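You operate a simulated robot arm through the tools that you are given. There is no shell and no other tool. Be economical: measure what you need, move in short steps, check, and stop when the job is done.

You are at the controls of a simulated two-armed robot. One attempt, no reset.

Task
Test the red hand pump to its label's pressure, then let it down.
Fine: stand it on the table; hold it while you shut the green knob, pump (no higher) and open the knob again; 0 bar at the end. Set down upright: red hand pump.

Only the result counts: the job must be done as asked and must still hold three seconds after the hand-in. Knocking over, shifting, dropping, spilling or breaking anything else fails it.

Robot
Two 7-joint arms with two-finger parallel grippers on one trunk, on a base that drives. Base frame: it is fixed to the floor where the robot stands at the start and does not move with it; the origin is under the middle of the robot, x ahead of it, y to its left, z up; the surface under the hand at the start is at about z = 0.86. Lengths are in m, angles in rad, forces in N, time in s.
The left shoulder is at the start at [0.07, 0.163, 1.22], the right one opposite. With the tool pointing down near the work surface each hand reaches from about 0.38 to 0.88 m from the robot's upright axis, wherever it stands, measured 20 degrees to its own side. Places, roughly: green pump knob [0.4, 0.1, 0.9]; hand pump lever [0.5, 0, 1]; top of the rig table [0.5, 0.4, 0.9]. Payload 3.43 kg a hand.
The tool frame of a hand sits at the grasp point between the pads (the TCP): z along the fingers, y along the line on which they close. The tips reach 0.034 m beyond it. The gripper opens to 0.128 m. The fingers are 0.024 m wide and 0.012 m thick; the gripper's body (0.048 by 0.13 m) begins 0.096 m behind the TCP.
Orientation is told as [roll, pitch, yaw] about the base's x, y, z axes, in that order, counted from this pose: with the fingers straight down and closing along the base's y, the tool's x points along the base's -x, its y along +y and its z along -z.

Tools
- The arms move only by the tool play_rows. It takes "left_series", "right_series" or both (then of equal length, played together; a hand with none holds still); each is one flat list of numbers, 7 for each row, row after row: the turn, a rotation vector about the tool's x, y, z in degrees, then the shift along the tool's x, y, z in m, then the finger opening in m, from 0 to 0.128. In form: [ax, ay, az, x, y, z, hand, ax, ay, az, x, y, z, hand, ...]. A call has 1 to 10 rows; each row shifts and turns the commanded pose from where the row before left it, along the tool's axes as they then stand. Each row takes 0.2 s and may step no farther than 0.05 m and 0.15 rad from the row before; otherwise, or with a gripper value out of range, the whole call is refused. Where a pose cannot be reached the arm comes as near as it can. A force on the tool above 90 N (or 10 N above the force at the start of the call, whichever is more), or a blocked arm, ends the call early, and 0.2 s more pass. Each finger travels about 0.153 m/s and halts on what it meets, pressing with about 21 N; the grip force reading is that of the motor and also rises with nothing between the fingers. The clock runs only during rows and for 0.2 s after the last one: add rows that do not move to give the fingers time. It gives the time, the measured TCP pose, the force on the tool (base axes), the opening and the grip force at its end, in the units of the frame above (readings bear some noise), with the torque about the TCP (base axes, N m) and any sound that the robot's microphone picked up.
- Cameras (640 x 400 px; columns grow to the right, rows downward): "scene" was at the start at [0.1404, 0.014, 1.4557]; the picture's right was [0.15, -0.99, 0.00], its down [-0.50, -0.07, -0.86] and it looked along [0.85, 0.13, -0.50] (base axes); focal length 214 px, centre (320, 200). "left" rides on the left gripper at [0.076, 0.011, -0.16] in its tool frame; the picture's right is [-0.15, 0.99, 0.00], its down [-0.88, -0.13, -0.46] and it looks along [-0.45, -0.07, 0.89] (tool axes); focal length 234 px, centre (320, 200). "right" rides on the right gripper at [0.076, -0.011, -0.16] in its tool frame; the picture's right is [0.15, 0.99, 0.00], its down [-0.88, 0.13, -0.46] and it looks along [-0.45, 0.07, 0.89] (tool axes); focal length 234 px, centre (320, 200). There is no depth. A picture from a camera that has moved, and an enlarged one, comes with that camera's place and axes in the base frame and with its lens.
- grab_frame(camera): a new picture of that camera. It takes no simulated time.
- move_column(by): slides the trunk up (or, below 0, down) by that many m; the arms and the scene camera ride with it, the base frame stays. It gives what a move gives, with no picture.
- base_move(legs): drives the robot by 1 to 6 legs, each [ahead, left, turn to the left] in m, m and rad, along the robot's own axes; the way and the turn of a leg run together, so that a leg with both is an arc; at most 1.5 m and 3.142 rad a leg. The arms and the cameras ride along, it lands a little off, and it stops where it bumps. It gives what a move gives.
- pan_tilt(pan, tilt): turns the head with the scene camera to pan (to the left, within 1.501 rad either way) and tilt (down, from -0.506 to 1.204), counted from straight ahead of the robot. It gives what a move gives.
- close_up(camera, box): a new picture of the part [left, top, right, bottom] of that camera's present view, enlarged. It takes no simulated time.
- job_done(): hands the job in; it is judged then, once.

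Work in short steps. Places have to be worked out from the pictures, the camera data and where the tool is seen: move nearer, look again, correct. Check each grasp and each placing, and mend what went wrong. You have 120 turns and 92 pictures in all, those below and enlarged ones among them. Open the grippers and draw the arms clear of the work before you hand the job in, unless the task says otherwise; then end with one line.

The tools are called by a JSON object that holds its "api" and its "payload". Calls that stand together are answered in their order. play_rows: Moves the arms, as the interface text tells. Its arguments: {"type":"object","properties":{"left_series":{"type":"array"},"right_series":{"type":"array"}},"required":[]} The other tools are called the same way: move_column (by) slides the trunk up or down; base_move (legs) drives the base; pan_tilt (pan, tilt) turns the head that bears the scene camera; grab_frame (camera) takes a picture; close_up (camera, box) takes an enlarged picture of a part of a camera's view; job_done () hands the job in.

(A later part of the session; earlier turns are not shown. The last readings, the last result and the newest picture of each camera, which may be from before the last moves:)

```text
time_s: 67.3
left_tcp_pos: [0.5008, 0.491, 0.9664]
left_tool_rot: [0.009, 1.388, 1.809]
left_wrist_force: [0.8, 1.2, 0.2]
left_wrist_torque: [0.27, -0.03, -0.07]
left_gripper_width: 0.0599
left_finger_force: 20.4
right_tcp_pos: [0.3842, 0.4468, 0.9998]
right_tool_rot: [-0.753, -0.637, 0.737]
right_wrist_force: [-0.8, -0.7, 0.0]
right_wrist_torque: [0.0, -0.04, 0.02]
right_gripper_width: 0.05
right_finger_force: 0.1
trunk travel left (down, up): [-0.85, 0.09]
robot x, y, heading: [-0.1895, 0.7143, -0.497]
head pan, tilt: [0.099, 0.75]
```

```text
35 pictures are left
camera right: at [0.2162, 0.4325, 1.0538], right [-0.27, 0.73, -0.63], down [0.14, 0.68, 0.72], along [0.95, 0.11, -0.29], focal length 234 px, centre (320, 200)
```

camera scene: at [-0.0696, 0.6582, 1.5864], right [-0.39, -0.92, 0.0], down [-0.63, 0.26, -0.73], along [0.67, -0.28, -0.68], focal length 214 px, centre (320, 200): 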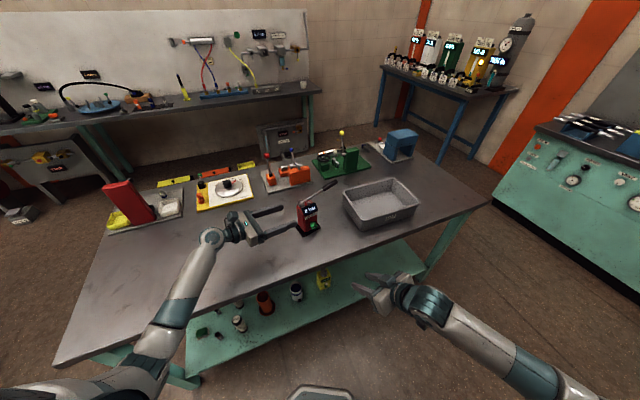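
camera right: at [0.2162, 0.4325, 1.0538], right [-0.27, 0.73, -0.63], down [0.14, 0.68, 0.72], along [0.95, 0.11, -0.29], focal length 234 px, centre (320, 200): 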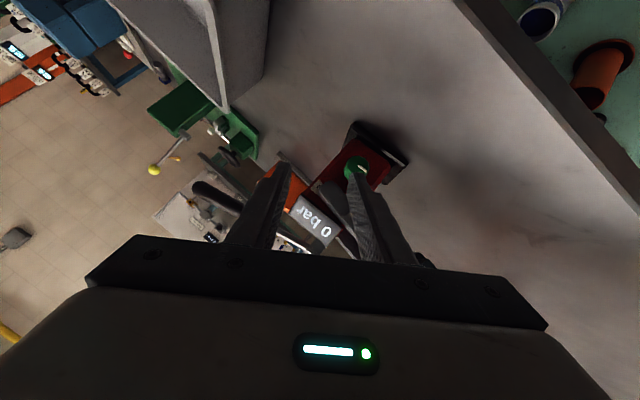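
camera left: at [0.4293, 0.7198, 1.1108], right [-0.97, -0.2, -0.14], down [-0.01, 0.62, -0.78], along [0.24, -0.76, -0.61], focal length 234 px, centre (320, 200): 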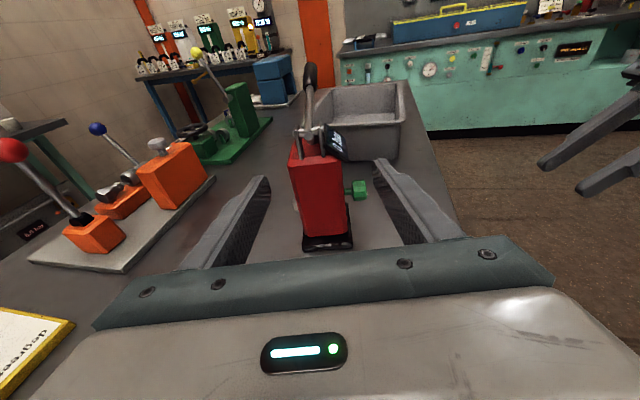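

Aligned estimate: shift (-0.006, 0.043) laterally then 0.07 in. I do lateral plus part of the advance, and check.

{"api": "play_rows", "payload": {"right_series": [0, 0, 0, -0.0064, 0.0426, 0, 0.05, 0, 0, 0, 0, 0, 0.025, 0.05, 0, 0, 0, 0, 0, 0.02, 0.05, 0, 0, 0, 0, 0, 0, 0.05]}}

{"api": "close_up", "payload": {"camera": "right", "box": [220, 100, 420, 240]}}

{"api": "close_up", "payload": {"camera": "scene", "box": [270, 170, 350, 240]}}

```text
time_s: 68.3
left_tcp_pos: [0.5012, 0.4904, 0.965]
left_tool_rot: [0.012, 1.387, 1.811]
left_wrist_force: [0.2, -0.3, 0.7]
left_wrist_torque: [-0.11, -0.21, -0.03]
left_gripper_width: 0.0598
left_finger_force: 21.2
right_tcp_pos: [0.4132, 0.4743, 0.9529]
right_tool_rot: [-0.751, -0.638, 0.736]
right_wrist_force: [1.4, 0.4, -0.4]
right_wrist_torque: [0.01, 0.04, -0.01]
right_gripper_width: 0.05
right_finger_force: 0.0
trunk travel left (down, up): [-0.85, 0.09]
robot x, y, heading: [-0.1929, 0.7144, -0.497]
head pan, tilt: [0.099, 0.75]
```

```text
2.86 times, centred on (320, 170) of right
camera zoom: at [0.2456, 0.4596, 1.0068], right [-0.28, 0.73, -0.63], down [0.14, 0.68, 0.72], along [0.95, 0.11, -0.29], focal length 669 px, centre (320, 286)
```

zoom: 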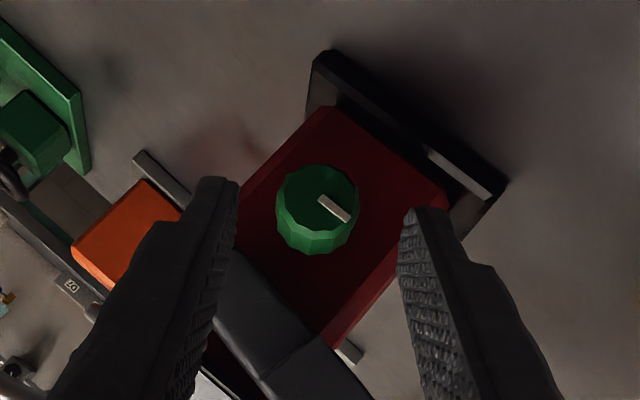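

```text
5.71 times, centred on (310, 205) of scene
camera zoom: at [-0.0693, 0.6587, 1.5864], right [-0.39, -0.92, 0.0], down [-0.63, 0.26, -0.73], along [0.67, -0.28, -0.68], focal length 1226 px, centre (377, 171)
```

zoom: 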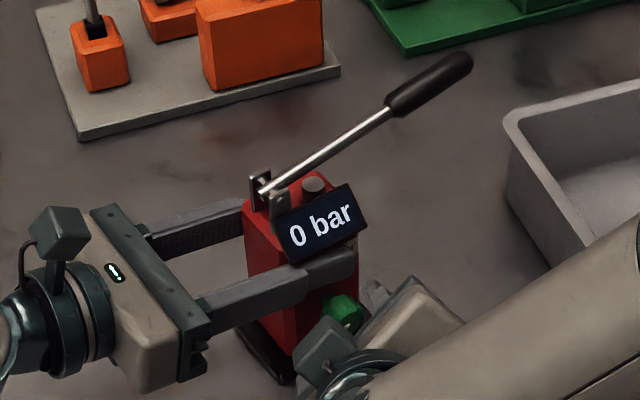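

Knob is dead centre between the fingers, pointer visible. Advance 0.0255 m and close.

{"api": "play_rows", "payload": {"right_series": [0, 0, 0, 0, 0, 0.0125, 0.05, 0, 0, 0, 0, 0, 0.013, 0.05, 0, 0, 0, 0, 0, 0, 0.01, 0, 0, 0, 0, 0, 0, 0.01, 0, 0, 0, 0, 0, 0, 0.01]}}

{"api": "close_up", "payload": {"camera": "right", "box": [220, 100, 420, 240]}}

```text
time_s: 69.5
left_tcp_pos: [0.501, 0.4894, 0.9648]
left_tool_rot: [0.009, 1.388, 1.808]
left_wrist_force: [0.0, 2.2, 0.0]
left_wrist_torque: [-0.1, -0.25, -0.19]
left_gripper_width: 0.0601
left_finger_force: 20.8
right_tcp_pos: [0.4331, 0.4676, 0.9374]
right_tool_rot: [-0.751, -0.637, 0.736]
right_wrist_force: [0.8, -3.9, 0.4]
right_wrist_torque: [-0.07, -0.05, -0.11]
right_gripper_width: 0.0276
right_finger_force: 21.1
trunk travel left (down, up): [-0.85, 0.09]
robot x, y, heading: [-0.1907, 0.717, -0.497]
head pan, tilt: [0.099, 0.75]
```

```text
2.86 times, centred on (320, 170) of right
camera zoom: at [0.2652, 0.4534, 0.9913], right [-0.27, 0.73, -0.63], down [0.15, 0.68, 0.72], along [0.95, 0.11, -0.29], focal length 669 px, centre (320, 286)
```

zoom: 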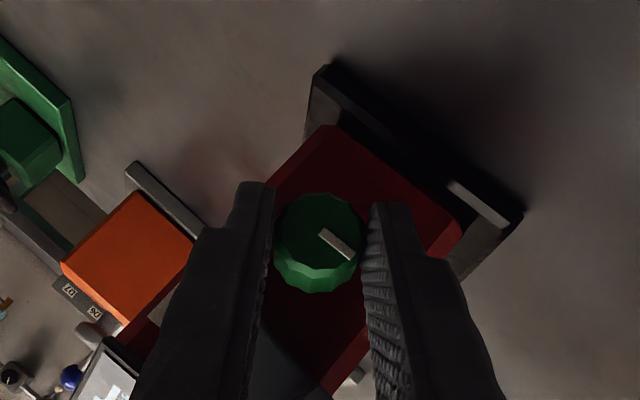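

Gripped the knob (27.6 mm). I turn clockwise 32° about the knob axis with the TCP orbiting it, then check.

{"api": "play_rows", "payload": {"right_series": [-5.63, 0, 5.68, 0, -0.00236, 0, 0.01, -5.63, 0, 5.68, 0, -0.00236, 0, 0.01, -5.63, 0, 5.68, 0, -0.00236, 0, 0.01, -5.63, 0, 5.68, 0, -0.00236, 0, 0.01]}}

{"api": "close_up", "payload": {"camera": "right", "box": [220, 100, 420, 240]}}

```text
time_s: 70.5
left_tcp_pos: [0.5008, 0.4912, 0.9653]
left_tool_rot: [0.006, 1.385, 1.808]
left_wrist_force: [3.4, 4.4, 1.4]
left_wrist_torque: [0.1, -0.03, -0.27]
left_gripper_width: 0.06
left_finger_force: 21.4
right_tcp_pos: [0.4351, 0.4596, 0.9395]
right_tool_rot: [-0.028, -0.787, 0.25]
right_wrist_force: [-2.6, -5.8, 0.6]
right_wrist_torque: [-0.11, 0.26, -0.02]
right_gripper_width: 0.0277
right_finger_force: 21.1
trunk travel left (down, up): [-0.85, 0.09]
robot x, y, heading: [-0.1931, 0.7114, -0.494]
head pan, tilt: [0.099, 0.75]
```

```text
2.86 times, centred on (320, 170) of right
camera zoom: at [0.2749, 0.4128, 0.9981], right [-0.33, 0.94, -0.12], down [0.25, 0.21, 0.94], along [0.91, 0.28, -0.31], focal length 669 px, centre (320, 286)
```

zoom: 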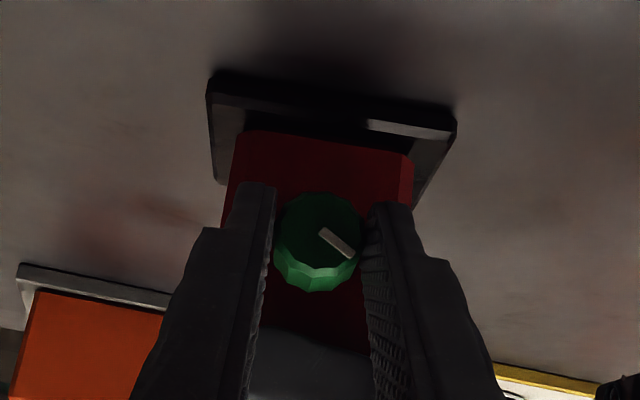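

The knob turns with the hand (pointer now ≈10:30). Continue another 40°.

{"api": "play_rows", "payload": {"right_series": [-5.63, 0, 5.68, 0, -0.00236, 0, 0.01, -5.63, 0, 5.68, 0, -0.00236, 0, 0.01, -5.63, 0, 5.68, 0, -0.00236, 0, 0.01, -5.63, 0, 5.68, 0, -0.00236, 0, 0.01, -5.63, 0, 5.68, 0, -0.00236, 0, 0.01]}}

{"api": "close_up", "payload": {"camera": "right", "box": [220, 100, 420, 240]}}

```text
time_s: 71.7
left_tcp_pos: [0.5019, 0.4909, 0.966]
left_tool_rot: [0.013, 1.388, 1.811]
left_wrist_force: [10.2, -0.6, 3.1]
left_wrist_torque: [-0.12, -0.03, 0.27]
left_gripper_width: 0.0597
left_finger_force: 20.0
right_tcp_pos: [0.44, 0.4506, 0.9378]
right_tool_rot: [0.852, -0.585, -0.334]
right_wrist_force: [-10.5, 0.1, -2.0]
right_wrist_torque: [-0.13, 0.36, 0.16]
right_gripper_width: 0.0277
right_finger_force: 20.6
trunk travel left (down, up): [-0.85, 0.09]
robot x, y, heading: [-0.1857, 0.7142, -0.495]
head pan, tilt: [0.099, 0.75]
```

```text
2.86 times, centred on (320, 170) of right
camera zoom: at [0.287, 0.3683, 0.9755], right [-0.29, 0.79, 0.54], down [0.4, -0.41, 0.82], along [0.87, 0.45, -0.2], focal length 669 px, centre (320, 286)
```

zoom: 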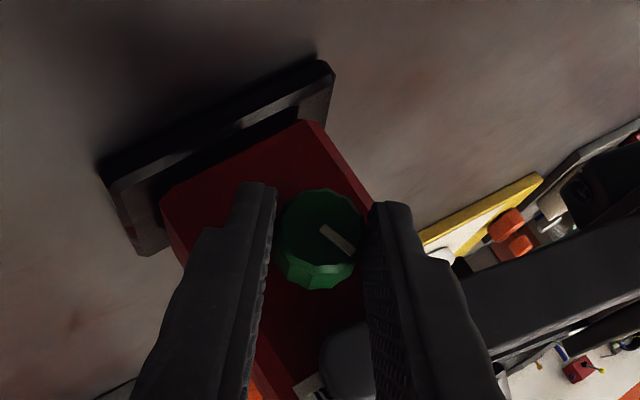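

No stop felt yet (pointer ≈11:30). Ease back 1.5 mm and turn 24° further.

{"api": "play_rows", "payload": {"right_series": [-5.63, 0, 5.68, 0.001, -0.00236, -0.001, 0.01, -5.63, 0, 5.68, 0, -0.00236, 0, 0.01, -5.63, 0, 5.68, 0, -0.00236, 0, 0.01]}}

{"api": "close_up", "payload": {"camera": "right", "box": [220, 100, 420, 240]}}

```text
time_s: 72.5
left_tcp_pos: [0.501, 0.4893, 0.9661]
left_tool_rot: [0.016, 1.388, 1.813]
left_wrist_force: [4.9, -0.2, 5.6]
left_wrist_torque: [-0.21, 0.02, 0.11]
left_gripper_width: 0.06
left_finger_force: 20.7
right_tcp_pos: [0.4392, 0.4424, 0.9325]
right_tool_rot: [1.223, -0.333, -0.503]
right_wrist_force: [-3.7, -1.6, -2.2]
right_wrist_torque: [-0.27, 0.3, -0.02]
right_gripper_width: 0.0276
right_finger_force: 21.3
trunk travel left (down, up): [-0.85, 0.09]
robot x, y, heading: [-0.1886, 0.7131, -0.495]
head pan, tilt: [0.099, 0.75]
```

```text
2.86 times, centred on (320, 170) of right
camera zoom: at [0.2892, 0.3511, 0.9487], right [-0.22, 0.51, 0.83], down [0.47, -0.69, 0.55], along [0.86, 0.51, -0.08], focal length 669 px, centre (320, 286)
```

zoom: 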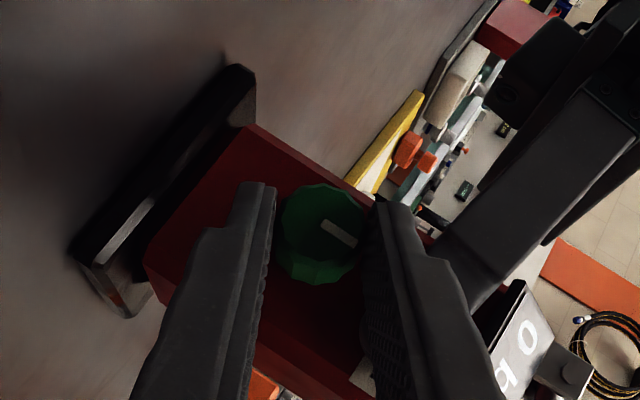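

Pointer ≈12 o'clock after ~96°. I try 12° more to feel for a stop.

{"api": "play_rows", "payload": {"right_series": [-4.2, 0, 4.26, 0, -0.00176, 0, 0.01, -4.2, 0, 4.26, 0, -0.00176, 0, 0.01]}}

{"api": "close_up", "payload": {"camera": "right", "box": [220, 100, 420, 240]}}

```text
time_s: 73.1
left_tcp_pos: [0.5008, 0.4893, 0.9657]
left_tool_rot: [0.017, 1.389, 1.815]
left_wrist_force: [-0.1, 6.2, 7.8]
left_wrist_torque: [0.01, 0.26, -0.23]
left_gripper_width: 0.0599
left_finger_force: 21.5
right_tcp_pos: [0.4389, 0.4413, 0.9296]
right_tool_rot: [1.38, -0.187, -0.544]
right_wrist_force: [0.5, -7.6, -2.7]
right_wrist_torque: [-0.42, 0.08, -0.34]
right_gripper_width: 0.0276
right_finger_force: 21.1
trunk travel left (down, up): [-0.85, 0.09]
robot x, y, heading: [-0.1934, 0.7153, -0.495]
head pan, tilt: [0.099, 0.75]
```

```text
2.86 times, centred on (320, 170) of right
camera zoom: at [0.2901, 0.3468, 0.9335], right [-0.18, 0.33, 0.93], down [0.49, -0.79, 0.38], along [0.85, 0.52, -0.02], focal length 669 px, centre (320, 286)
```

zoom: 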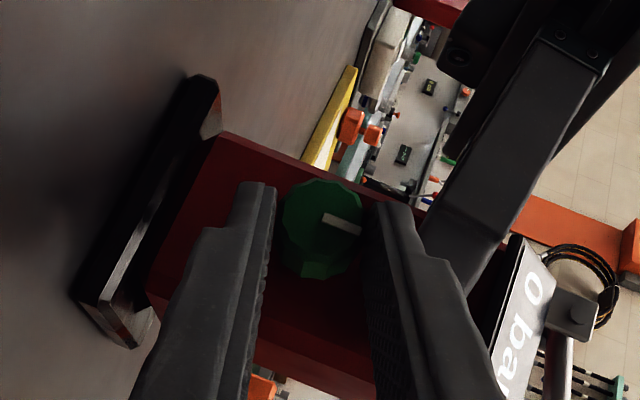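

The pointer now slips relative to the fingers: the knob has hit its stop after ≈90° — shut. I open slightly and withdraw.

{"api": "play_rows", "payload": {"right_series": [0, 0, 0, 0, 0, 0, 0.036, 0, 0, 0, 0, 0, 0, 0.036, 0, 0, 0, 0, 0, -0.02, 0.036, 0, 0, 0, 0, 0, -0.03, 0.036, 0, 0, 0, 0, 0, -0.03, 0.05]}}

{"api": "close_up", "payload": {"camera": "right", "box": [220, 60, 420, 200]}}

```text
time_s: 74.3
left_tcp_pos: [0.4998, 0.4887, 0.9666]
left_tool_rot: [0.01, 1.386, 1.805]
left_wrist_force: [-1.4, -1.4, 1.0]
left_wrist_torque: [-0.37, -0.21, -0.08]
left_gripper_width: 0.0598
left_finger_force: 21.0
right_tcp_pos: [0.395, 0.3767, 0.9447]
right_tool_rot: [1.381, -0.189, -0.541]
right_wrist_force: [-0.5, 0.1, -0.6]
right_wrist_torque: [0.03, 0.0, 0.01]
right_gripper_width: 0.0502
right_finger_force: 0.0
trunk travel left (down, up): [-0.85, 0.09]
robot x, y, heading: [-0.1945, 0.7113, -0.494]
head pan, tilt: [0.099, 0.75]
```

```text
2.86 times, centred on (320, 130) of right
camera zoom: at [0.2458, 0.2821, 0.9473], right [-0.18, 0.33, 0.93], down [0.49, -0.79, 0.38], along [0.85, 0.52, -0.01], focal length 669 px, centre (320, 400)
```

zoom: 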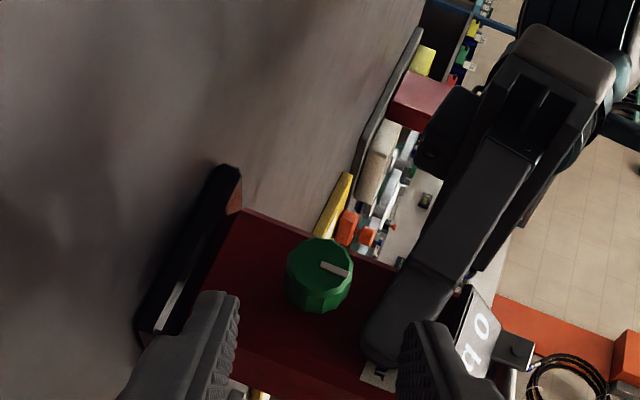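

Knob confirmed shut (pointer up). Now the lever: its handle grip point is ≈(0.526, 0.369, 1.049). First I unwind the right hand, rising as I go.

{"api": "play_rows", "payload": {"right_series": [5.63, 0, -5.68, 0, 0, -0.01, 0.06, 5.63, 0, -5.68, 0, 0, -0.01, 0.06, 5.63, 0, -5.68, 0, 0, 0, 0.06, 5.63, 0, -5.68, 0, 0, 0, 0.06, 5.63, 0, -5.68, 0, 0, 0, 0.06, 5.63, 0, -5.68, 0, 0, 0, 0.06, 5.63, 0, -5.68, 0, 0, 0, 0.06, 5.63, 0, -5.68, 0, 0, -0.02, 0.06, 5.63, 0, -5.68, 0, 0, -0.03, 0.06]}}

```text
time_s: 76.3
left_tcp_pos: [0.5006, 0.4895, 0.9661]
left_tool_rot: [0.008, 1.385, 1.807]
left_wrist_force: [-1.2, 0.1, 0.5]
left_wrist_torque: [0.01, -0.03, 0.0]
left_gripper_width: 0.06
left_finger_force: 21.3
right_tcp_pos: [0.3502, 0.3429, 0.9814]
right_tool_rot: [0.065, -0.789, 0.185]
right_wrist_force: [0.0, 0.0, 0.9]
right_wrist_torque: [0.01, 0.0, 0.02]
right_gripper_width: 0.06
right_finger_force: 0.1
trunk travel left (down, up): [-0.85, 0.09]
robot x, y, heading: [-0.1927, 0.7138, -0.498]
head pan, tilt: [0.099, 0.75]
```

Raise and pitch to straight-down.

{"api": "play_rows", "payload": {"right_series": [0, 0, 0, -0.03, 0, -0.03, 0.06, 0, 0, 0, -0.03, 0, -0.03, 0.06, 0, 0, 0, -0.03, 0, -0.03, 0.06, 0, 0, 0, -0.03, 0, -0.03, 0.06, 0, 7.5, 0, 0, 0, 0, 0.06, 0, 7.5, 0, 0, 0, 0, 0.06, 0, 7.5, 0, 0, 0, 0, 0.06, 0, 7.5, 0, 0, 0, 0, 0.06, 0, 7.5, 0, 0, 0, 0, 0.06, 0, 7.5, 0, 0, 0, 0, 0.06]}}

{"api": "play_rows", "payload": {"right_series": [0, 0, 8.5, 0, 0, 0, 0.06, 0, 0, 8.5, 0, 0, 0, 0.06, 0, 0, 8.5, 0, 0, 0, 0.06, 0, 0, 8.5, 0, 0, 0, 0.06, 0, 0, 8.5, 0, 0, 0, 0.06, 0, 0, 8.5, 0, 0, 0, 0.06, 0, 0, 8.5, 0, 0, 0, 0.06, 0, 0, 8.5, 0, 0, 0, 0.06, 0, 0, 8.5, 0, 0, 0, 0.06, 0, 0, 8.5, 0, 0, 0, 0.06]}}

{"api": "grab_frame", "payload": {"camera": "right"}}

```text
time_s: 78.5
left_tcp_pos: [0.5021, 0.4897, 0.9657]
left_tool_rot: [0.016, 1.386, 1.813]
left_wrist_force: [-0.8, -1.3, 1.0]
left_wrist_torque: [0.09, -0.06, -0.08]
left_gripper_width: 0.0598
left_finger_force: 20.9
right_tcp_pos: [0.354, 0.3371, 1.1524]
right_tool_rot: [0.047, -0.001, 0.231]
right_wrist_force: [-0.9, 0.4, 0.5]
right_wrist_torque: [-0.02, 0.02, -0.01]
right_gripper_width: 0.0598
right_finger_force: 0.1
trunk travel left (down, up): [-0.85, 0.09]
robot x, y, heading: [-0.1915, 0.7116, -0.496]
head pan, tilt: [0.099, 0.75]
```

```text
time_s: 80.7
left_tcp_pos: [0.5026, 0.4906, 0.9646]
left_tool_rot: [0.013, 1.387, 1.811]
left_wrist_force: [1.8, -0.1, 0.5]
left_wrist_torque: [-0.09, -0.4, 0.09]
left_gripper_width: 0.06
left_finger_force: 20.4
right_tcp_pos: [0.3529, 0.3384, 1.152]
right_tool_rot: [0.008, 0.047, -1.259]
right_wrist_force: [0.7, 0.4, 0.4]
right_wrist_torque: [0.0, -0.01, 0.01]
right_gripper_width: 0.0598
right_finger_force: 0.0
trunk travel left (down, up): [-0.85, 0.09]
robot x, y, heading: [-0.1915, 0.7122, -0.491]
head pan, tilt: [0.099, 0.75]
```

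```text
26 pictures are left
camera right: at [0.3203, 0.399, 1.3146], right [0.9, 0.44, 0.02], down [0.4, -0.82, 0.41], along [0.2, -0.37, -0.91], focal length 234 px, centre (320, 200)
```

right: 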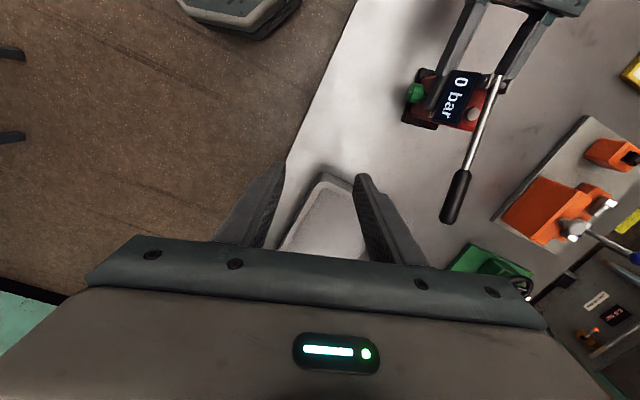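

Handle centre seen at ≈(0.529, 0.370, 1.05), agreeing with the estimate. I move over it, closing direction perpendicular to the lever.

{"api": "play_rows", "payload": {"right_series": [0, 0, 4, 0, 0, 0, 0.06, 0, 0, 0, -0.0026, 0.0445, 0, 0.06, 0, 0, 0, -0.0026, 0.0445, 0, 0.06, 0, 0, 0, -0.0026, 0.0445, 0, 0.06, 0, 0, 0, -0.0026, 0.0445, 0, 0.06, 0, 0, 0, 0, 0, 0.035, 0.06, 0, 0, 0, 0, 0, 0, 0.06]}}

{"api": "grab_frame", "payload": {"camera": "right"}}

```text
time_s: 82.3
left_tcp_pos: [0.501, 0.4894, 0.9659]
left_tool_rot: [0.018, 1.389, 1.816]
left_wrist_force: [-0.3, -1.5, -0.4]
left_wrist_torque: [-0.25, -0.16, -0.08]
left_gripper_width: 0.0598
left_finger_force: 20.9
right_tcp_pos: [0.5146, 0.3694, 1.1178]
right_tool_rot: [0.006, 0.045, -1.322]
right_wrist_force: [0.2, -0.7, -0.6]
right_wrist_torque: [-0.05, 0.0, 0.0]
right_gripper_width: 0.0597
right_finger_force: 0.1
right hand out of reach, approached as far as the arm can: row 5
trunk travel left (down, up): [-0.85, 0.09]
robot x, y, heading: [-0.1922, 0.7132, -0.491]
head pan, tilt: [0.099, 0.75]
```

```text
25 pictures are left
camera right: at [0.4854, 0.4334, 1.2803], right [0.92, 0.38, 0.01], down [0.34, -0.84, 0.42], along [0.17, -0.38, -0.91], focal length 234 px, centre (320, 200)
```

right: 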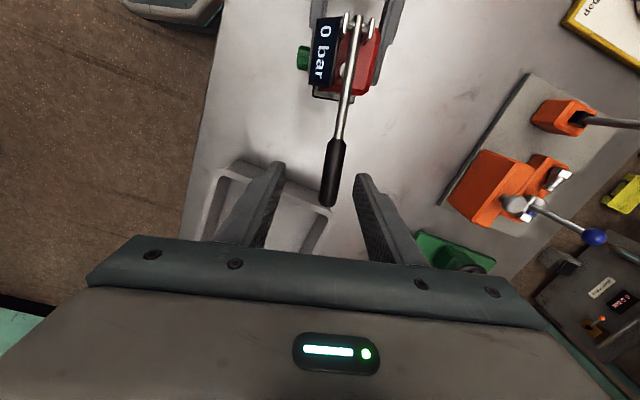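

Handle lies 1.5 cm toward +y of the finger mid-line. Shift and descend around it.

{"api": "play_rows", "payload": {"right_series": [0, 0, 0, 0.002, 0.0145, 0, 0.06, 0, 0, 0, 0, 0, 0.02, 0.06, 0, 0, 0, 0, 0, 0.025, 0.06, 0, 0, 0, 0, 0, 0.023, 0.06, 0, 0, 0, 0, 0, 0, 0.06]}}

{"api": "grab_frame", "payload": {"camera": "right"}}

{"api": "close_up", "payload": {"camera": "scene", "box": [270, 130, 390, 240]}}

```text
time_s: 83.5
left_tcp_pos: [0.5017, 0.4896, 0.9656]
left_tool_rot: [0.012, 1.388, 1.813]
left_wrist_force: [0.1, -0.7, -0.6]
left_wrist_torque: [-0.12, -0.25, 0.01]
left_gripper_width: 0.0599
left_finger_force: 20.9
right_tcp_pos: [0.5114, 0.3756, 1.0516]
right_tool_rot: [0.005, 0.048, -1.324]
right_wrist_force: [0.0, 0.0, -0.8]
right_wrist_torque: [0.02, 0.0, 0.01]
right_gripper_width: 0.0602
right_finger_force: 0.0
right hand out of reach, approached as far as the arm can: row 1
trunk travel left (down, up): [-0.85, 0.09]
robot x, y, heading: [-0.194, 0.7141, -0.494]
head pan, tilt: [0.099, 0.75]
```

```text
24 pictures are left
camera right: at [0.4833, 0.4407, 1.2131], right [0.92, 0.38, 0.01], down [0.34, -0.84, 0.41], along [0.17, -0.38, -0.91], focal length 234 px, centre (320, 200)
```

right: 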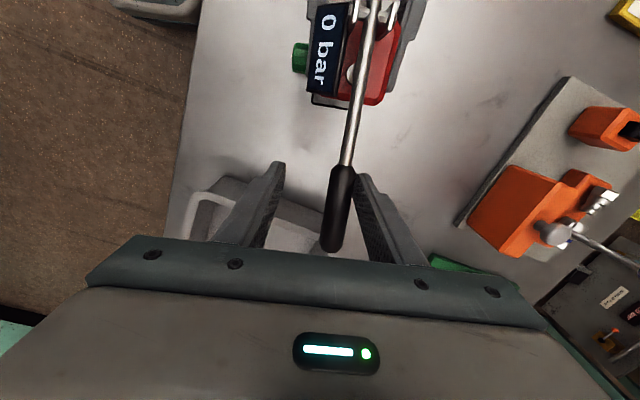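

```text
3.64 times, centred on (330, 185) of scene
camera zoom: at [-0.0693, 0.6586, 1.5864], right [-0.39, -0.92, 0.0], down [-0.63, 0.26, -0.73], along [0.67, -0.28, -0.68], focal length 780 px, centre (284, 254)
```

zoom: 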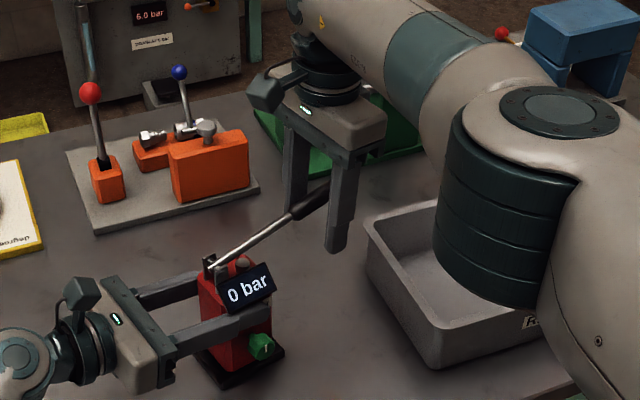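

The handle is inside the grasp but off-centre, since the arm is at its reach limit. Leaning the hand 16° towards the pump brings the wrist nearer; I do that and look at the result.

{"api": "play_rows", "payload": {"right_series": [0, -8, 0, 0, 0, 0, 0.06, 0, -8, 0, 0, 0, 0, 0.06, 0, 0, 0, 0, 0, 0, 0.06]}}

```text
time_s: 84.3
left_tcp_pos: [0.5011, 0.4907, 0.9662]
left_tool_rot: [0.011, 1.386, 1.811]
left_wrist_force: [0.3, 1.4, 0.1]
left_wrist_torque: [0.12, -0.18, 0.07]
left_gripper_width: 0.0597
left_finger_force: 20.8
right_tcp_pos: [0.5147, 0.3762, 1.0519]
right_tool_rot: [0.006, -0.233, -1.325]
right_wrist_force: [0.2, -0.2, -0.6]
right_wrist_torque: [0.03, 0.01, 0.03]
right_gripper_width: 0.0599
right_finger_force: 0.0
trunk travel left (down, up): [-0.85, 0.09]
robot x, y, heading: [-0.1901, 0.7163, -0.495]
head pan, tilt: [0.099, 0.75]
```

In reach now. Shift 13 mm to centre and close on the handle.

{"api": "play_rows", "payload": {"right_series": [0, 0, 0, 0, 0.013, 0, 0.06, 0, 0, 0, 0, 0, 0, 0.005, 0, 0, 0, 0, 0, 0, 0.005, 0, 0, 0, 0, 0, 0, 0.005]}}

{"api": "grab_frame", "payload": {"camera": "right"}}

```text
time_s: 85.3
left_tcp_pos: [0.5014, 0.4895, 0.9652]
left_tool_rot: [0.013, 1.388, 1.812]
left_wrist_force: [-5.6, 0.0, -0.4]
left_wrist_torque: [-0.11, -0.47, -0.3]
left_gripper_width: 0.0598
left_finger_force: 20.5
right_tcp_pos: [0.5261, 0.3775, 1.0509]
right_tool_rot: [0.006, -0.232, -1.325]
right_wrist_force: [5.2, 0.2, -0.1]
right_wrist_torque: [-0.35, -0.19, -0.44]
right_gripper_width: 0.0191
right_finger_force: 21.1
trunk travel left (down, up): [-0.85, 0.09]
robot x, y, heading: [-0.1921, 0.7163, -0.495]
head pan, tilt: [0.099, 0.75]
```

```text
22 pictures are left
camera right: at [0.4878, 0.4835, 1.1877], right [0.92, 0.38, -0.03], down [0.31, -0.7, 0.65], along [0.23, -0.61, -0.76], focal length 234 px, centre (320, 200)
```

right: 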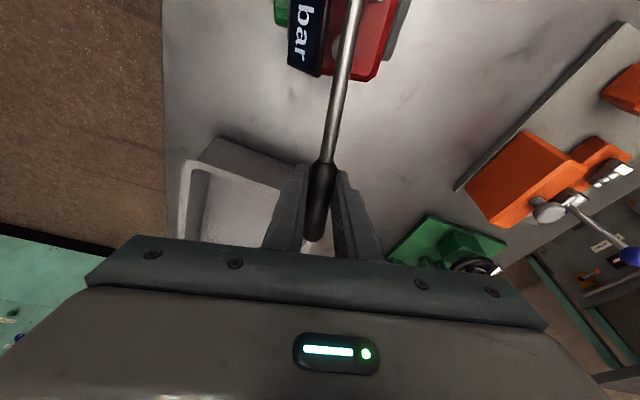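

Handle gripped (19 mm), hand perpendicular to the lever. I push down 10° along the arc and look at the response.

{"api": "play_rows", "payload": {"right_series": [0, 5, 0, 0, 0, 0.0109, 0.005, 0, 5, 0, 0, 0, 0.0109, 0.005]}}

{"api": "close_up", "payload": {"camera": "scene", "box": [270, 160, 360, 240]}}

```text
time_s: 85.9
left_tcp_pos: [0.4959, 0.4874, 0.9653]
left_tool_rot: [0.013, 1.386, 1.806]
left_wrist_force: [-27.7, 4.2, 1.0]
left_wrist_torque: [0.26, -0.38, -1.68]
left_gripper_width: 0.0614
left_finger_force: 20.3
right_tcp_pos: [0.5156, 0.3753, 1.0344]
right_tool_rot: [0.012, -0.059, -1.327]
right_wrist_force: [22.6, -7.8, 6.4]
right_wrist_torque: [-0.08, -0.17, -0.56]
right_gripper_width: 0.02
right_finger_force: 21.3
right hand out of reach, approached as far as the arm can: row 1, 2
trunk travel left (down, up): [-0.85, 0.09]
robot x, y, heading: [-0.1924, 0.7135, -0.495]
head pan, tilt: [0.099, 0.75]
```

```text
5.00 times, centred on (315, 200) of scene
camera zoom: at [-0.0725, 0.6581, 1.5868], right [-0.39, -0.92, 0.0], down [-0.63, 0.26, -0.73], along [0.68, -0.28, -0.68], focal length 1072 px, centre (345, 200)
```

zoom: 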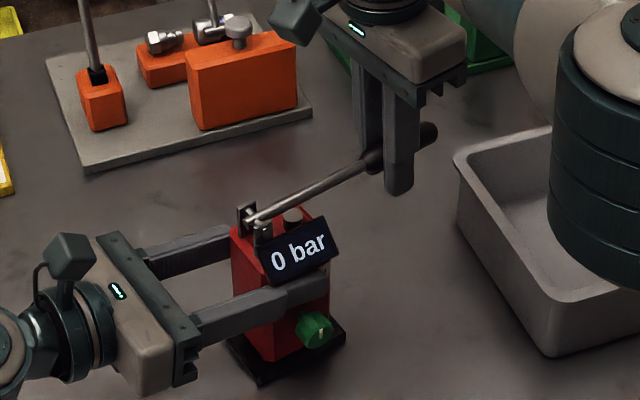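

Moving to vertical pulled the hand out of reach (22 N sideways). I lean the hand back (and a bit more), and will stroke with constant lean, letting the handle pivot in the pads.

{"api": "play_rows", "payload": {"right_series": [0, -8, 0, 0, 0, 0, 0.005, 0, -8, 0, 0, 0, 0, 0.005, 0, -6, 0, 0, 0, 0, 0.005, 0, 0, 0, 0, 0, 0, 0.005]}}

```text
time_s: 86.9
left_tcp_pos: [0.5005, 0.489, 0.9662]
left_tool_rot: [0.01, 1.387, 1.809]
left_wrist_force: [-15.0, -9.5, -0.6]
left_wrist_torque: [0.6, -0.15, -1.19]
left_gripper_width: 0.0629
left_finger_force: 21.1
right_tcp_pos: [0.5169, 0.3781, 1.0314]
right_tool_rot: [0.007, -0.442, -1.327]
right_wrist_force: [10.7, 7.7, 6.6]
right_wrist_torque: [0.25, 0.16, -0.44]
right_gripper_width: 0.0203
right_finger_force: 21.2
trunk travel left (down, up): [-0.85, 0.09]
robot x, y, heading: [-0.1924, 0.7155, -0.498]
head pan, tilt: [0.099, 0.75]
```

Now ease the side load: shift 9 mm in +tool-y.

{"api": "play_rows", "payload": {"right_series": [0, 0, 0, 0.002, 0.005, 0, 0.005, 0, 0, 0, 0, 0.004, 0, 0.005, 0, 0, 0, 0, 0, 0, 0.005]}}

{"api": "close_up", "payload": {"camera": "scene", "box": [270, 160, 360, 240]}}

```text
time_s: 87.7
left_tcp_pos: [0.5023, 0.4904, 0.9665]
left_tool_rot: [0.006, 1.387, 1.807]
left_wrist_force: [-6.0, -1.1, 0.2]
left_wrist_torque: [0.51, -0.18, -0.45]
left_gripper_width: 0.06
left_finger_force: 21.0
right_tcp_pos: [0.5273, 0.3802, 1.0297]
right_tool_rot: [0.004, -0.441, -1.327]
right_wrist_force: [4.1, 1.2, -0.6]
right_wrist_torque: [-0.48, -0.08, -0.23]
right_gripper_width: 0.0191
right_finger_force: 20.9
trunk travel left (down, up): [-0.85, 0.09]
robot x, y, heading: [-0.1899, 0.7124, -0.493]
head pan, tilt: [0.099, 0.75]
```

```text
5.00 times, centred on (315, 200) of scene
camera zoom: at [-0.0695, 0.6586, 1.5864], right [-0.39, -0.92, 0.0], down [-0.63, 0.26, -0.73], along [0.67, -0.28, -0.68], focal length 1072 px, centre (345, 200)
```

zoom: 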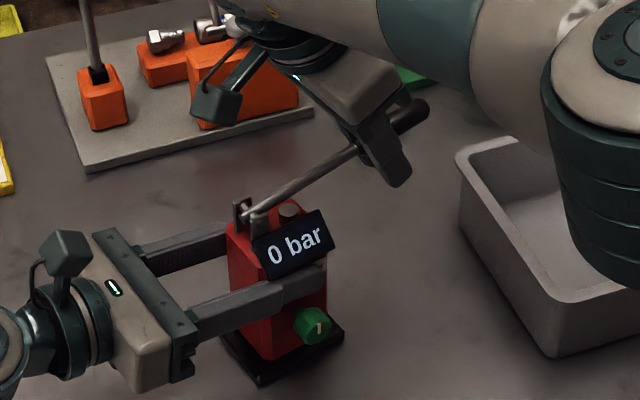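

Relaxed. Now pure downward motion of 3 cm with constant lean.

{"api": "play_rows", "payload": {"right_series": [0, 0, 0, 0.0043, 0, 0.009, 0.005, 0, 0, 0, 0.0043, 0, 0.009, 0.005, 0, 0, 0, 0.0043, 0, 0.009, 0.005, 0, 0, 0, 0, 0, 0, 0.005]}}

{"api": "close_up", "payload": {"camera": "scene", "box": [270, 160, 360, 240]}}

```text
time_s: 88.7
left_tcp_pos: [0.5018, 0.4903, 0.9655]
left_tool_rot: [0.01, 1.388, 1.812]
left_wrist_force: [-4.9, 5.0, 0.0]
left_wrist_torque: [0.02, -0.5, -0.47]
left_gripper_width: 0.0599
left_finger_force: 21.1
right_tcp_pos: [0.5258, 0.3807, 1.0004]
right_tool_rot: [0.007, -0.442, -1.326]
right_wrist_force: [8.3, -2.4, 9.3]
right_wrist_torque: [0.32, 0.23, -0.15]
right_gripper_width: 0.0192
right_finger_force: 20.5
trunk travel left (down, up): [-0.85, 0.09]
robot x, y, heading: [-0.1924, 0.7148, -0.49]
head pan, tilt: [0.099, 0.75]
```

```text
5.00 times, centred on (315, 200) of scene
camera zoom: at [-0.0698, 0.6594, 1.5865], right [-0.39, -0.92, 0.0], down [-0.63, 0.26, -0.73], along [0.67, -0.28, -0.68], focal length 1072 px, centre (345, 200)
```

zoom: 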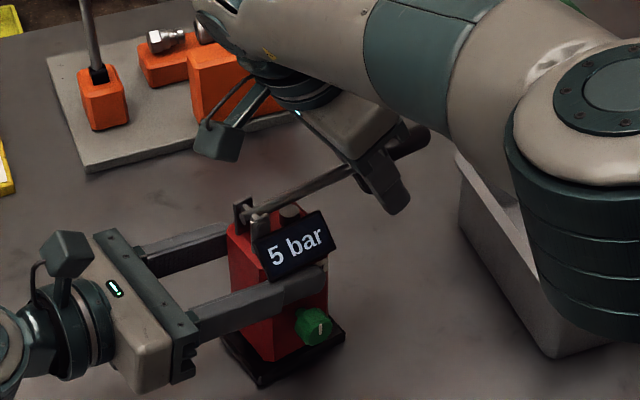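

5 bar — one stroke gives 5 bar, so three in total. I raise the lever fully back.

{"api": "play_rows", "payload": {"right_series": [0, 0, 0, -0.0043, 0, -0.009, 0.005, 0, 0, 0, -0.0043, 0, -0.009, 0.005, 0, 0, 0, -0.0043, 0, -0.009, 0.005, 0, 0, 0, -0.0043, 0, -0.009, 0.005, 0, 0, 0, -0.0043, 0, -0.009, 0.005, 0, 0, 0, 0, 0, 0, 0.005]}}

{"api": "close_up", "payload": {"camera": "scene", "box": [270, 160, 360, 240]}}

```text
time_s: 90.1
left_tcp_pos: [0.5021, 0.4893, 0.9665]
left_tool_rot: [0.015, 1.386, 1.814]
left_wrist_force: [0.9, -6.8, 5.9]
left_wrist_torque: [-0.53, -0.11, 0.2]
left_gripper_width: 0.0597
left_finger_force: 21.1
right_tcp_pos: [0.5269, 0.3811, 1.0483]
right_tool_rot: [0.005, -0.44, -1.325]
right_wrist_force: [-1.3, 5.5, -11.6]
right_wrist_torque: [-0.05, -0.08, -0.24]
right_gripper_width: 0.0196
right_finger_force: 21.0
trunk travel left (down, up): [-0.85, 0.09]
robot x, y, heading: [-0.1918, 0.7125, -0.494]
head pan, tilt: [0.099, 0.75]
```

```text
5.00 times, centred on (315, 200) of scene
camera zoom: at [-0.0687, 0.6582, 1.5863], right [-0.39, -0.92, 0.0], down [-0.63, 0.26, -0.73], along [0.67, -0.28, -0.68], focal length 1072 px, centre (345, 200)
```

zoom: 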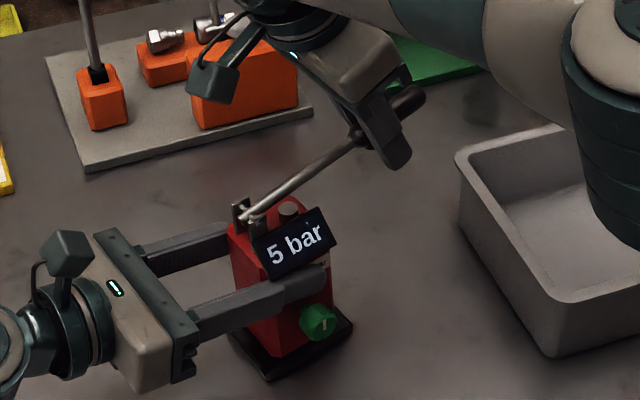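

Top stop reached, holding 5 bar. Second down stroke to z≈1.0.

{"api": "play_rows", "payload": {"right_series": [0, 0, 0, 0.0043, 0, 0.009, 0.005, 0, 0, 0, 0.0043, 0, 0.009, 0.005, 0, 0, 0, 0.0043, 0, 0.009, 0.005, 0, 0, 0, 0.0043, 0, 0.009, 0.005, 0, 0, 0, 0.0043, 0, 0.009, 0.005, 0, 0, 0, 0, 0, 0, 0.005]}}

{"api": "close_up", "payload": {"camera": "scene", "box": [270, 160, 360, 240]}}

```text
time_s: 91.5
left_tcp_pos: [0.5001, 0.4902, 0.9649]
left_tool_rot: [0.013, 1.385, 1.811]
left_wrist_force: [0.7, 3.4, -7.9]
left_wrist_torque: [0.62, 0.01, 0.21]
left_gripper_width: 0.06
left_finger_force: 21.1
right_tcp_pos: [0.5266, 0.3798, 0.9997]
right_tool_rot: [0.006, -0.443, -1.327]
right_wrist_force: [0.3, -5.6, 9.8]
right_wrist_torque: [0.44, 0.11, -0.08]
right_gripper_width: 0.0192
right_finger_force: 20.9
trunk travel left (down, up): [-0.85, 0.09]
robot x, y, heading: [-0.1941, 0.7194, -0.493]
head pan, tilt: [0.099, 0.75]
```

```text
5.00 times, centred on (315, 200) of scene
camera zoom: at [-0.0701, 0.6582, 1.5864], right [-0.39, -0.92, 0.0], down [-0.63, 0.26, -0.73], along [0.67, -0.28, -0.68], focal length 1072 px, centre (345, 200)
```

zoom: 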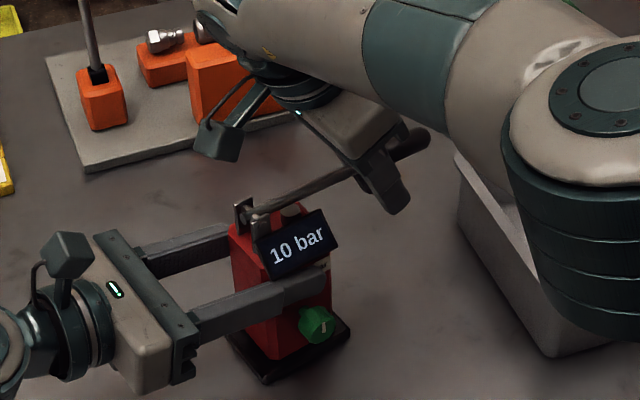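

10 bar. Same up-and-down stroke once more.

{"api": "play_rows", "payload": {"right_series": [0, 0, 0, -0.0043, 0, -0.009, 0.005, 0, 0, 0, -0.0043, 0, -0.009, 0.005, 0, 0, 0, -0.0043, 0, -0.009, 0.005, 0, 0, 0, -0.0043, 0, -0.009, 0.005, 0, 0, 0, -0.0043, 0, -0.009, 0.005, 0, 0, 0, 0, 0, 0, 0.005]}}

{"api": "play_rows", "payload": {"right_series": [0, 0, 0, 0.0043, 0, 0.009, 0.005, 0, 0, 0, 0.0043, 0, 0.009, 0.005, 0, 0, 0, 0.0043, 0, 0.009, 0.005, 0, 0, 0, 0.0043, 0, 0.009, 0.005, 0, 0, 0, 0.0043, 0, 0.009, 0.005, 0, 0, 0, 0, 0, 0, 0.005]}}

{"api": "close_up", "payload": {"camera": "scene", "box": [270, 160, 360, 240]}}

```text
time_s: 92.9
left_tcp_pos: [0.5013, 0.4893, 0.9653]
left_tool_rot: [0.018, 1.387, 1.816]
left_wrist_force: [-0.2, -5.9, 1.9]
left_wrist_torque: [-0.43, -0.08, 0.22]
left_gripper_width: 0.0597
left_finger_force: 20.6
right_tcp_pos: [0.526, 0.381, 1.0495]
right_tool_rot: [0.006, -0.44, -1.325]
right_wrist_force: [-0.5, 5.4, -7.2]
right_wrist_torque: [0.18, -0.05, -0.31]
right_gripper_width: 0.0196
right_finger_force: 21.4
trunk travel left (down, up): [-0.85, 0.09]
robot x, y, heading: [-0.1908, 0.7168, -0.497]
head pan, tilt: [0.099, 0.75]
```

```text
time_s: 94.3
left_tcp_pos: [0.5009, 0.4904, 0.965]
left_tool_rot: [0.01, 1.385, 1.811]
left_wrist_force: [0.2, 3.1, -8.7]
left_wrist_torque: [0.58, 0.03, 0.13]
left_gripper_width: 0.0599
left_finger_force: 20.7
right_tcp_pos: [0.5266, 0.3806, 1.0002]
right_tool_rot: [0.006, -0.441, -1.326]
right_wrist_force: [0.3, -5.4, 7.1]
right_wrist_torque: [0.21, 0.05, -0.1]
right_gripper_width: 0.019
right_finger_force: 20.8
trunk travel left (down, up): [-0.85, 0.09]
robot x, y, heading: [-0.191, 0.7121, -0.493]
head pan, tilt: [0.099, 0.75]
```

```text
5.00 times, centred on (315, 200) of scene
camera zoom: at [-0.0695, 0.6581, 1.5863], right [-0.39, -0.92, 0.0], down [-0.63, 0.26, -0.73], along [0.67, -0.28, -0.68], focal length 1072 px, centre (345, 200)
```

zoom: 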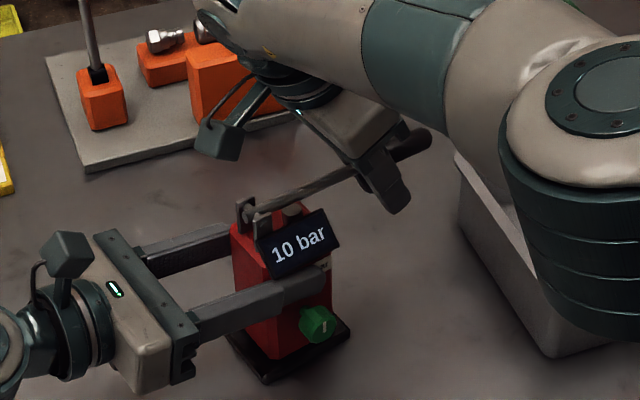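

Still 10: this stroke fell slightly short. I go down another 5 mm.

{"api": "play_rows", "payload": {"right_series": [0, 0, 0, 0.0021, 0, 0.0045, 0.005, 0, 0, 0, 0, 0, 0, 0.005]}}

{"api": "close_up", "payload": {"camera": "scene", "box": [270, 160, 360, 240]}}

```text
time_s: 94.9
left_tcp_pos: [0.5005, 0.4904, 0.9643]
left_tool_rot: [0.014, 1.386, 1.813]
left_wrist_force: [1.9, 2.2, -11.0]
left_wrist_torque: [0.45, 0.12, 0.35]
left_gripper_width: 0.0599
left_finger_force: 20.3
right_tcp_pos: [0.5272, 0.3805, 0.9942]
right_tool_rot: [0.006, -0.441, -1.325]
right_wrist_force: [-3.0, -2.2, 9.9]
right_wrist_torque: [0.31, 0.03, -0.05]
right_gripper_width: 0.0192
right_finger_force: 20.9
trunk travel left (down, up): [-0.85, 0.09]
robot x, y, heading: [-0.1928, 0.7152, -0.499]
head pan, tilt: [0.099, 0.75]
```

```text
5.00 times, centred on (315, 200) of scene
camera zoom: at [-0.0696, 0.6584, 1.5864], right [-0.39, -0.92, 0.0], down [-0.63, 0.26, -0.73], along [0.67, -0.28, -0.68], focal length 1072 px, centre (345, 200)
```

zoom: 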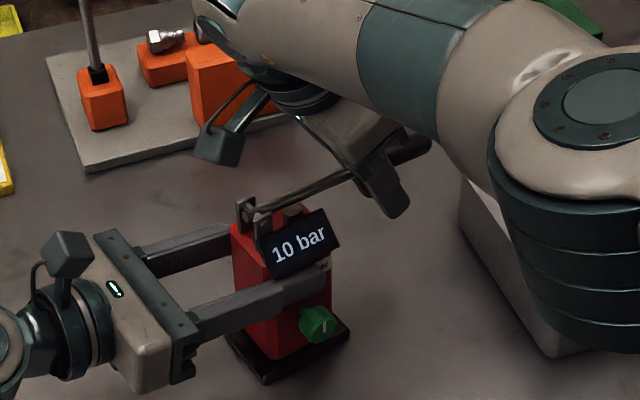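

Still 10. Another 6 mm down.

{"api": "play_rows", "payload": {"right_series": [0, 0, 0, 0.0026, 0, 0.0054, 0.005, 0, 0, 0, 0, 0, 0, 0.005]}}

{"api": "close_up", "payload": {"camera": "scene", "box": [270, 160, 430, 280]}}

```text
time_s: 95.5
left_tcp_pos: [0.5001, 0.4894, 0.9664]
left_tool_rot: [0.009, 1.389, 1.809]
left_wrist_force: [5.4, -1.5, -11.3]
left_wrist_torque: [0.47, 0.16, 0.67]
left_gripper_width: 0.06
left_finger_force: 20.6
right_tcp_pos: [0.5273, 0.3806, 0.9883]
right_tool_rot: [0.008, -0.441, -1.327]
right_wrist_force: [-7.0, -0.7, 10.9]
right_wrist_torque: [0.33, -0.02, -0.06]
right_gripper_width: 0.019
right_finger_force: 21.2
trunk travel left (down, up): [-0.85, 0.09]
robot x, y, heading: [-0.1902, 0.7174, -0.501]
head pan, tilt: [0.099, 0.75]
```

```text
3.33 times, centred on (350, 220) of scene
camera zoom: at [-0.0697, 0.6582, 1.5864], right [-0.39, -0.92, 0.0], down [-0.63, 0.26, -0.73], along [0.67, -0.28, -0.68], focal length 715 px, centre (220, 133)
```

zoom: 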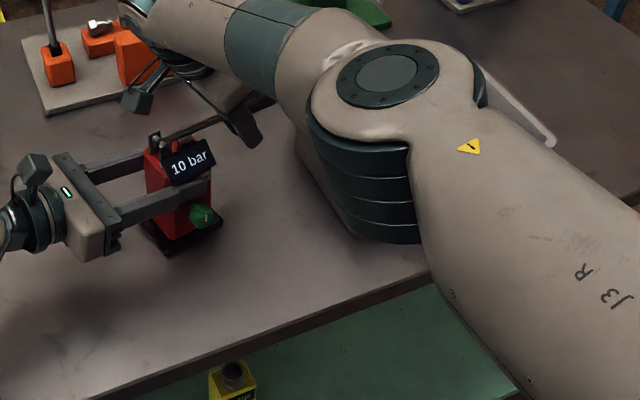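

No count and side load rises, so the bottom is reached; likely the upstroke was too short. I raise higher (to ≈1.058), then stroke down.

{"api": "play_rows", "payload": {"right_series": [0, 0, 0, -0.0043, 0, -0.009, 0.005, 0, 0, 0, -0.0043, 0, -0.009, 0.005, 0, 0, 0, -0.0043, 0, -0.009, 0.005, 0, 0, 0, -0.0043, 0, -0.009, 0.005, 0, 0, 0, -0.0043, 0, -0.009, 0.005, 0, 0, 0, -0.0043, 0, -0.009, 0.005, 0, 0, 0, -0.0043, 0, -0.009, 0.005, 0, 0, 0, 0, 0, 0, 0.005]}}

{"api": "close_up", "payload": {"camera": "scene", "box": [270, 160, 360, 240]}}

```text
time_s: 97.3
left_tcp_pos: [0.5013, 0.4897, 0.9666]
left_tool_rot: [0.01, 1.388, 1.809]
left_wrist_force: [-2.1, -2.9, 8.3]
left_wrist_torque: [-0.44, -0.31, 0.07]
left_gripper_width: 0.06
left_finger_force: 21.1
right_tcp_pos: [0.5257, 0.3819, 1.0572]
right_tool_rot: [0.007, -0.44, -1.327]
right_wrist_force: [2.3, 2.5, -12.2]
right_wrist_torque: [-0.24, -0.12, -0.32]
right_gripper_width: 0.0188
right_finger_force: 21.1
trunk travel left (down, up): [-0.85, 0.09]
robot x, y, heading: [-0.192, 0.7143, -0.5]
head pan, tilt: [0.099, 0.75]
```

```text
5.00 times, centred on (315, 200) of scene
camera zoom: at [-0.0692, 0.6585, 1.5864], right [-0.39, -0.92, 0.0], down [-0.63, 0.26, -0.73], along [0.67, -0.28, -0.68], focal length 1072 px, centre (345, 200)
```

zoom: 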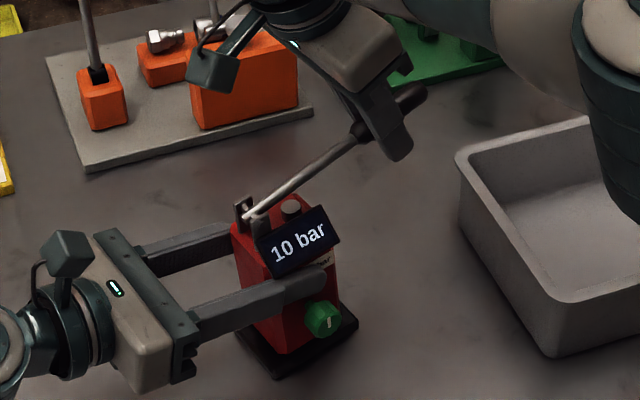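

Top reached (-12 N). Down stroke to ≈1.0.

{"api": "play_rows", "payload": {"right_series": [0, 0, 0, 0.0043, 0, 0.009, 0.005, 0, 0, 0, 0.0043, 0, 0.009, 0.005, 0, 0, 0, 0.0043, 0, 0.009, 0.005, 0, 0, 0, 0.0043, 0, 0.009, 0.005, 0, 0, 0, 0.0043, 0, 0.009, 0.005, 0, 0, 0, 0.003, 0, 0.0063, 0.005, 0, 0, 0, 0, 0, 0, 0.005]}}

{"api": "close_up", "payload": {"camera": "scene", "box": [270, 160, 360, 240]}}

```text
time_s: 98.9
left_tcp_pos: [0.5004, 0.4908, 0.9662]
left_tool_rot: [0.009, 1.387, 1.809]
left_wrist_force: [1.8, 0.8, -4.2]
left_wrist_torque: [0.69, 0.04, 0.29]
left_gripper_width: 0.0599
left_finger_force: 21.1
right_tcp_pos: [0.526, 0.382, 1.0033]
right_tool_rot: [0.008, -0.443, -1.326]
right_wrist_force: [-3.0, -3.6, 9.5]
right_wrist_torque: [0.23, 0.03, -0.1]
right_gripper_width: 0.0192
right_finger_force: 21.2
trunk travel left (down, up): [-0.85, 0.09]
robot x, y, heading: [-0.1903, 0.7138, -0.498]
head pan, tilt: [0.099, 0.75]
```

```text
5.00 times, centred on (315, 200) of scene
camera zoom: at [-0.0706, 0.6581, 1.5864], right [-0.39, -0.92, 0.0], down [-0.63, 0.26, -0.73], along [0.67, -0.28, -0.68], focal length 1072 px, centre (345, 200)
```

zoom: 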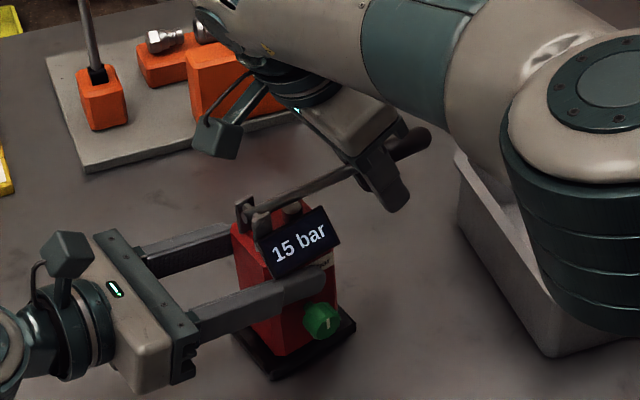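

15 bar reached. I ease off, open the right hand and withdraw straight up without moving the lever.

{"api": "play_rows", "payload": {"right_series": [0, 0, 0, -0.0013, 0, -0.0027, 0.005, 0, 0, 0, 0, 0, 0, 0.05, 0, 0, 0, 0, 0, 0, 0.05, 0, 0, 0, 0, 0, 0, 0.05, 0, 0, 0, -0.0128, 0, -0.0271, 0.05, 0, 0, 0, -0.0171, 0, -0.0362, 0.05, 0, 0, 0, -0.0171, 0, -0.0362, 0.05]}}

{"api": "close_up", "payload": {"camera": "scene", "box": [270, 160, 360, 240]}}

```text
time_s: 100.5
left_tcp_pos: [0.5009, 0.4906, 0.9645]
left_tool_rot: [0.009, 1.386, 1.809]
left_wrist_force: [-0.6, 0.7, -2.5]
left_wrist_torque: [0.39, 0.04, 0.1]
left_gripper_width: 0.0599
left_finger_force: 20.1
right_tcp_pos: [0.5243, 0.3796, 1.114]
right_tool_rot: [0.007, -0.441, -1.327]
right_wrist_force: [1.2, 0.1, -0.6]
right_wrist_torque: [-0.01, 0.0, 0.04]
right_gripper_width: 0.0499
right_finger_force: 0.1
trunk travel left (down, up): [-0.85, 0.09]
robot x, y, heading: [-0.1918, 0.713, -0.494]
head pan, tilt: [0.099, 0.75]
```

```text
5.00 times, centred on (315, 200) of scene
camera zoom: at [-0.0699, 0.6585, 1.5863], right [-0.39, -0.92, 0.0], down [-0.63, 0.26, -0.73], along [0.67, -0.28, -0.68], focal length 1072 px, centre (345, 200)
```

zoom: 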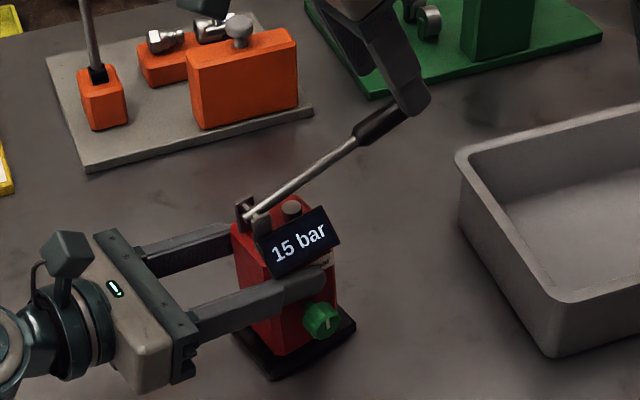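

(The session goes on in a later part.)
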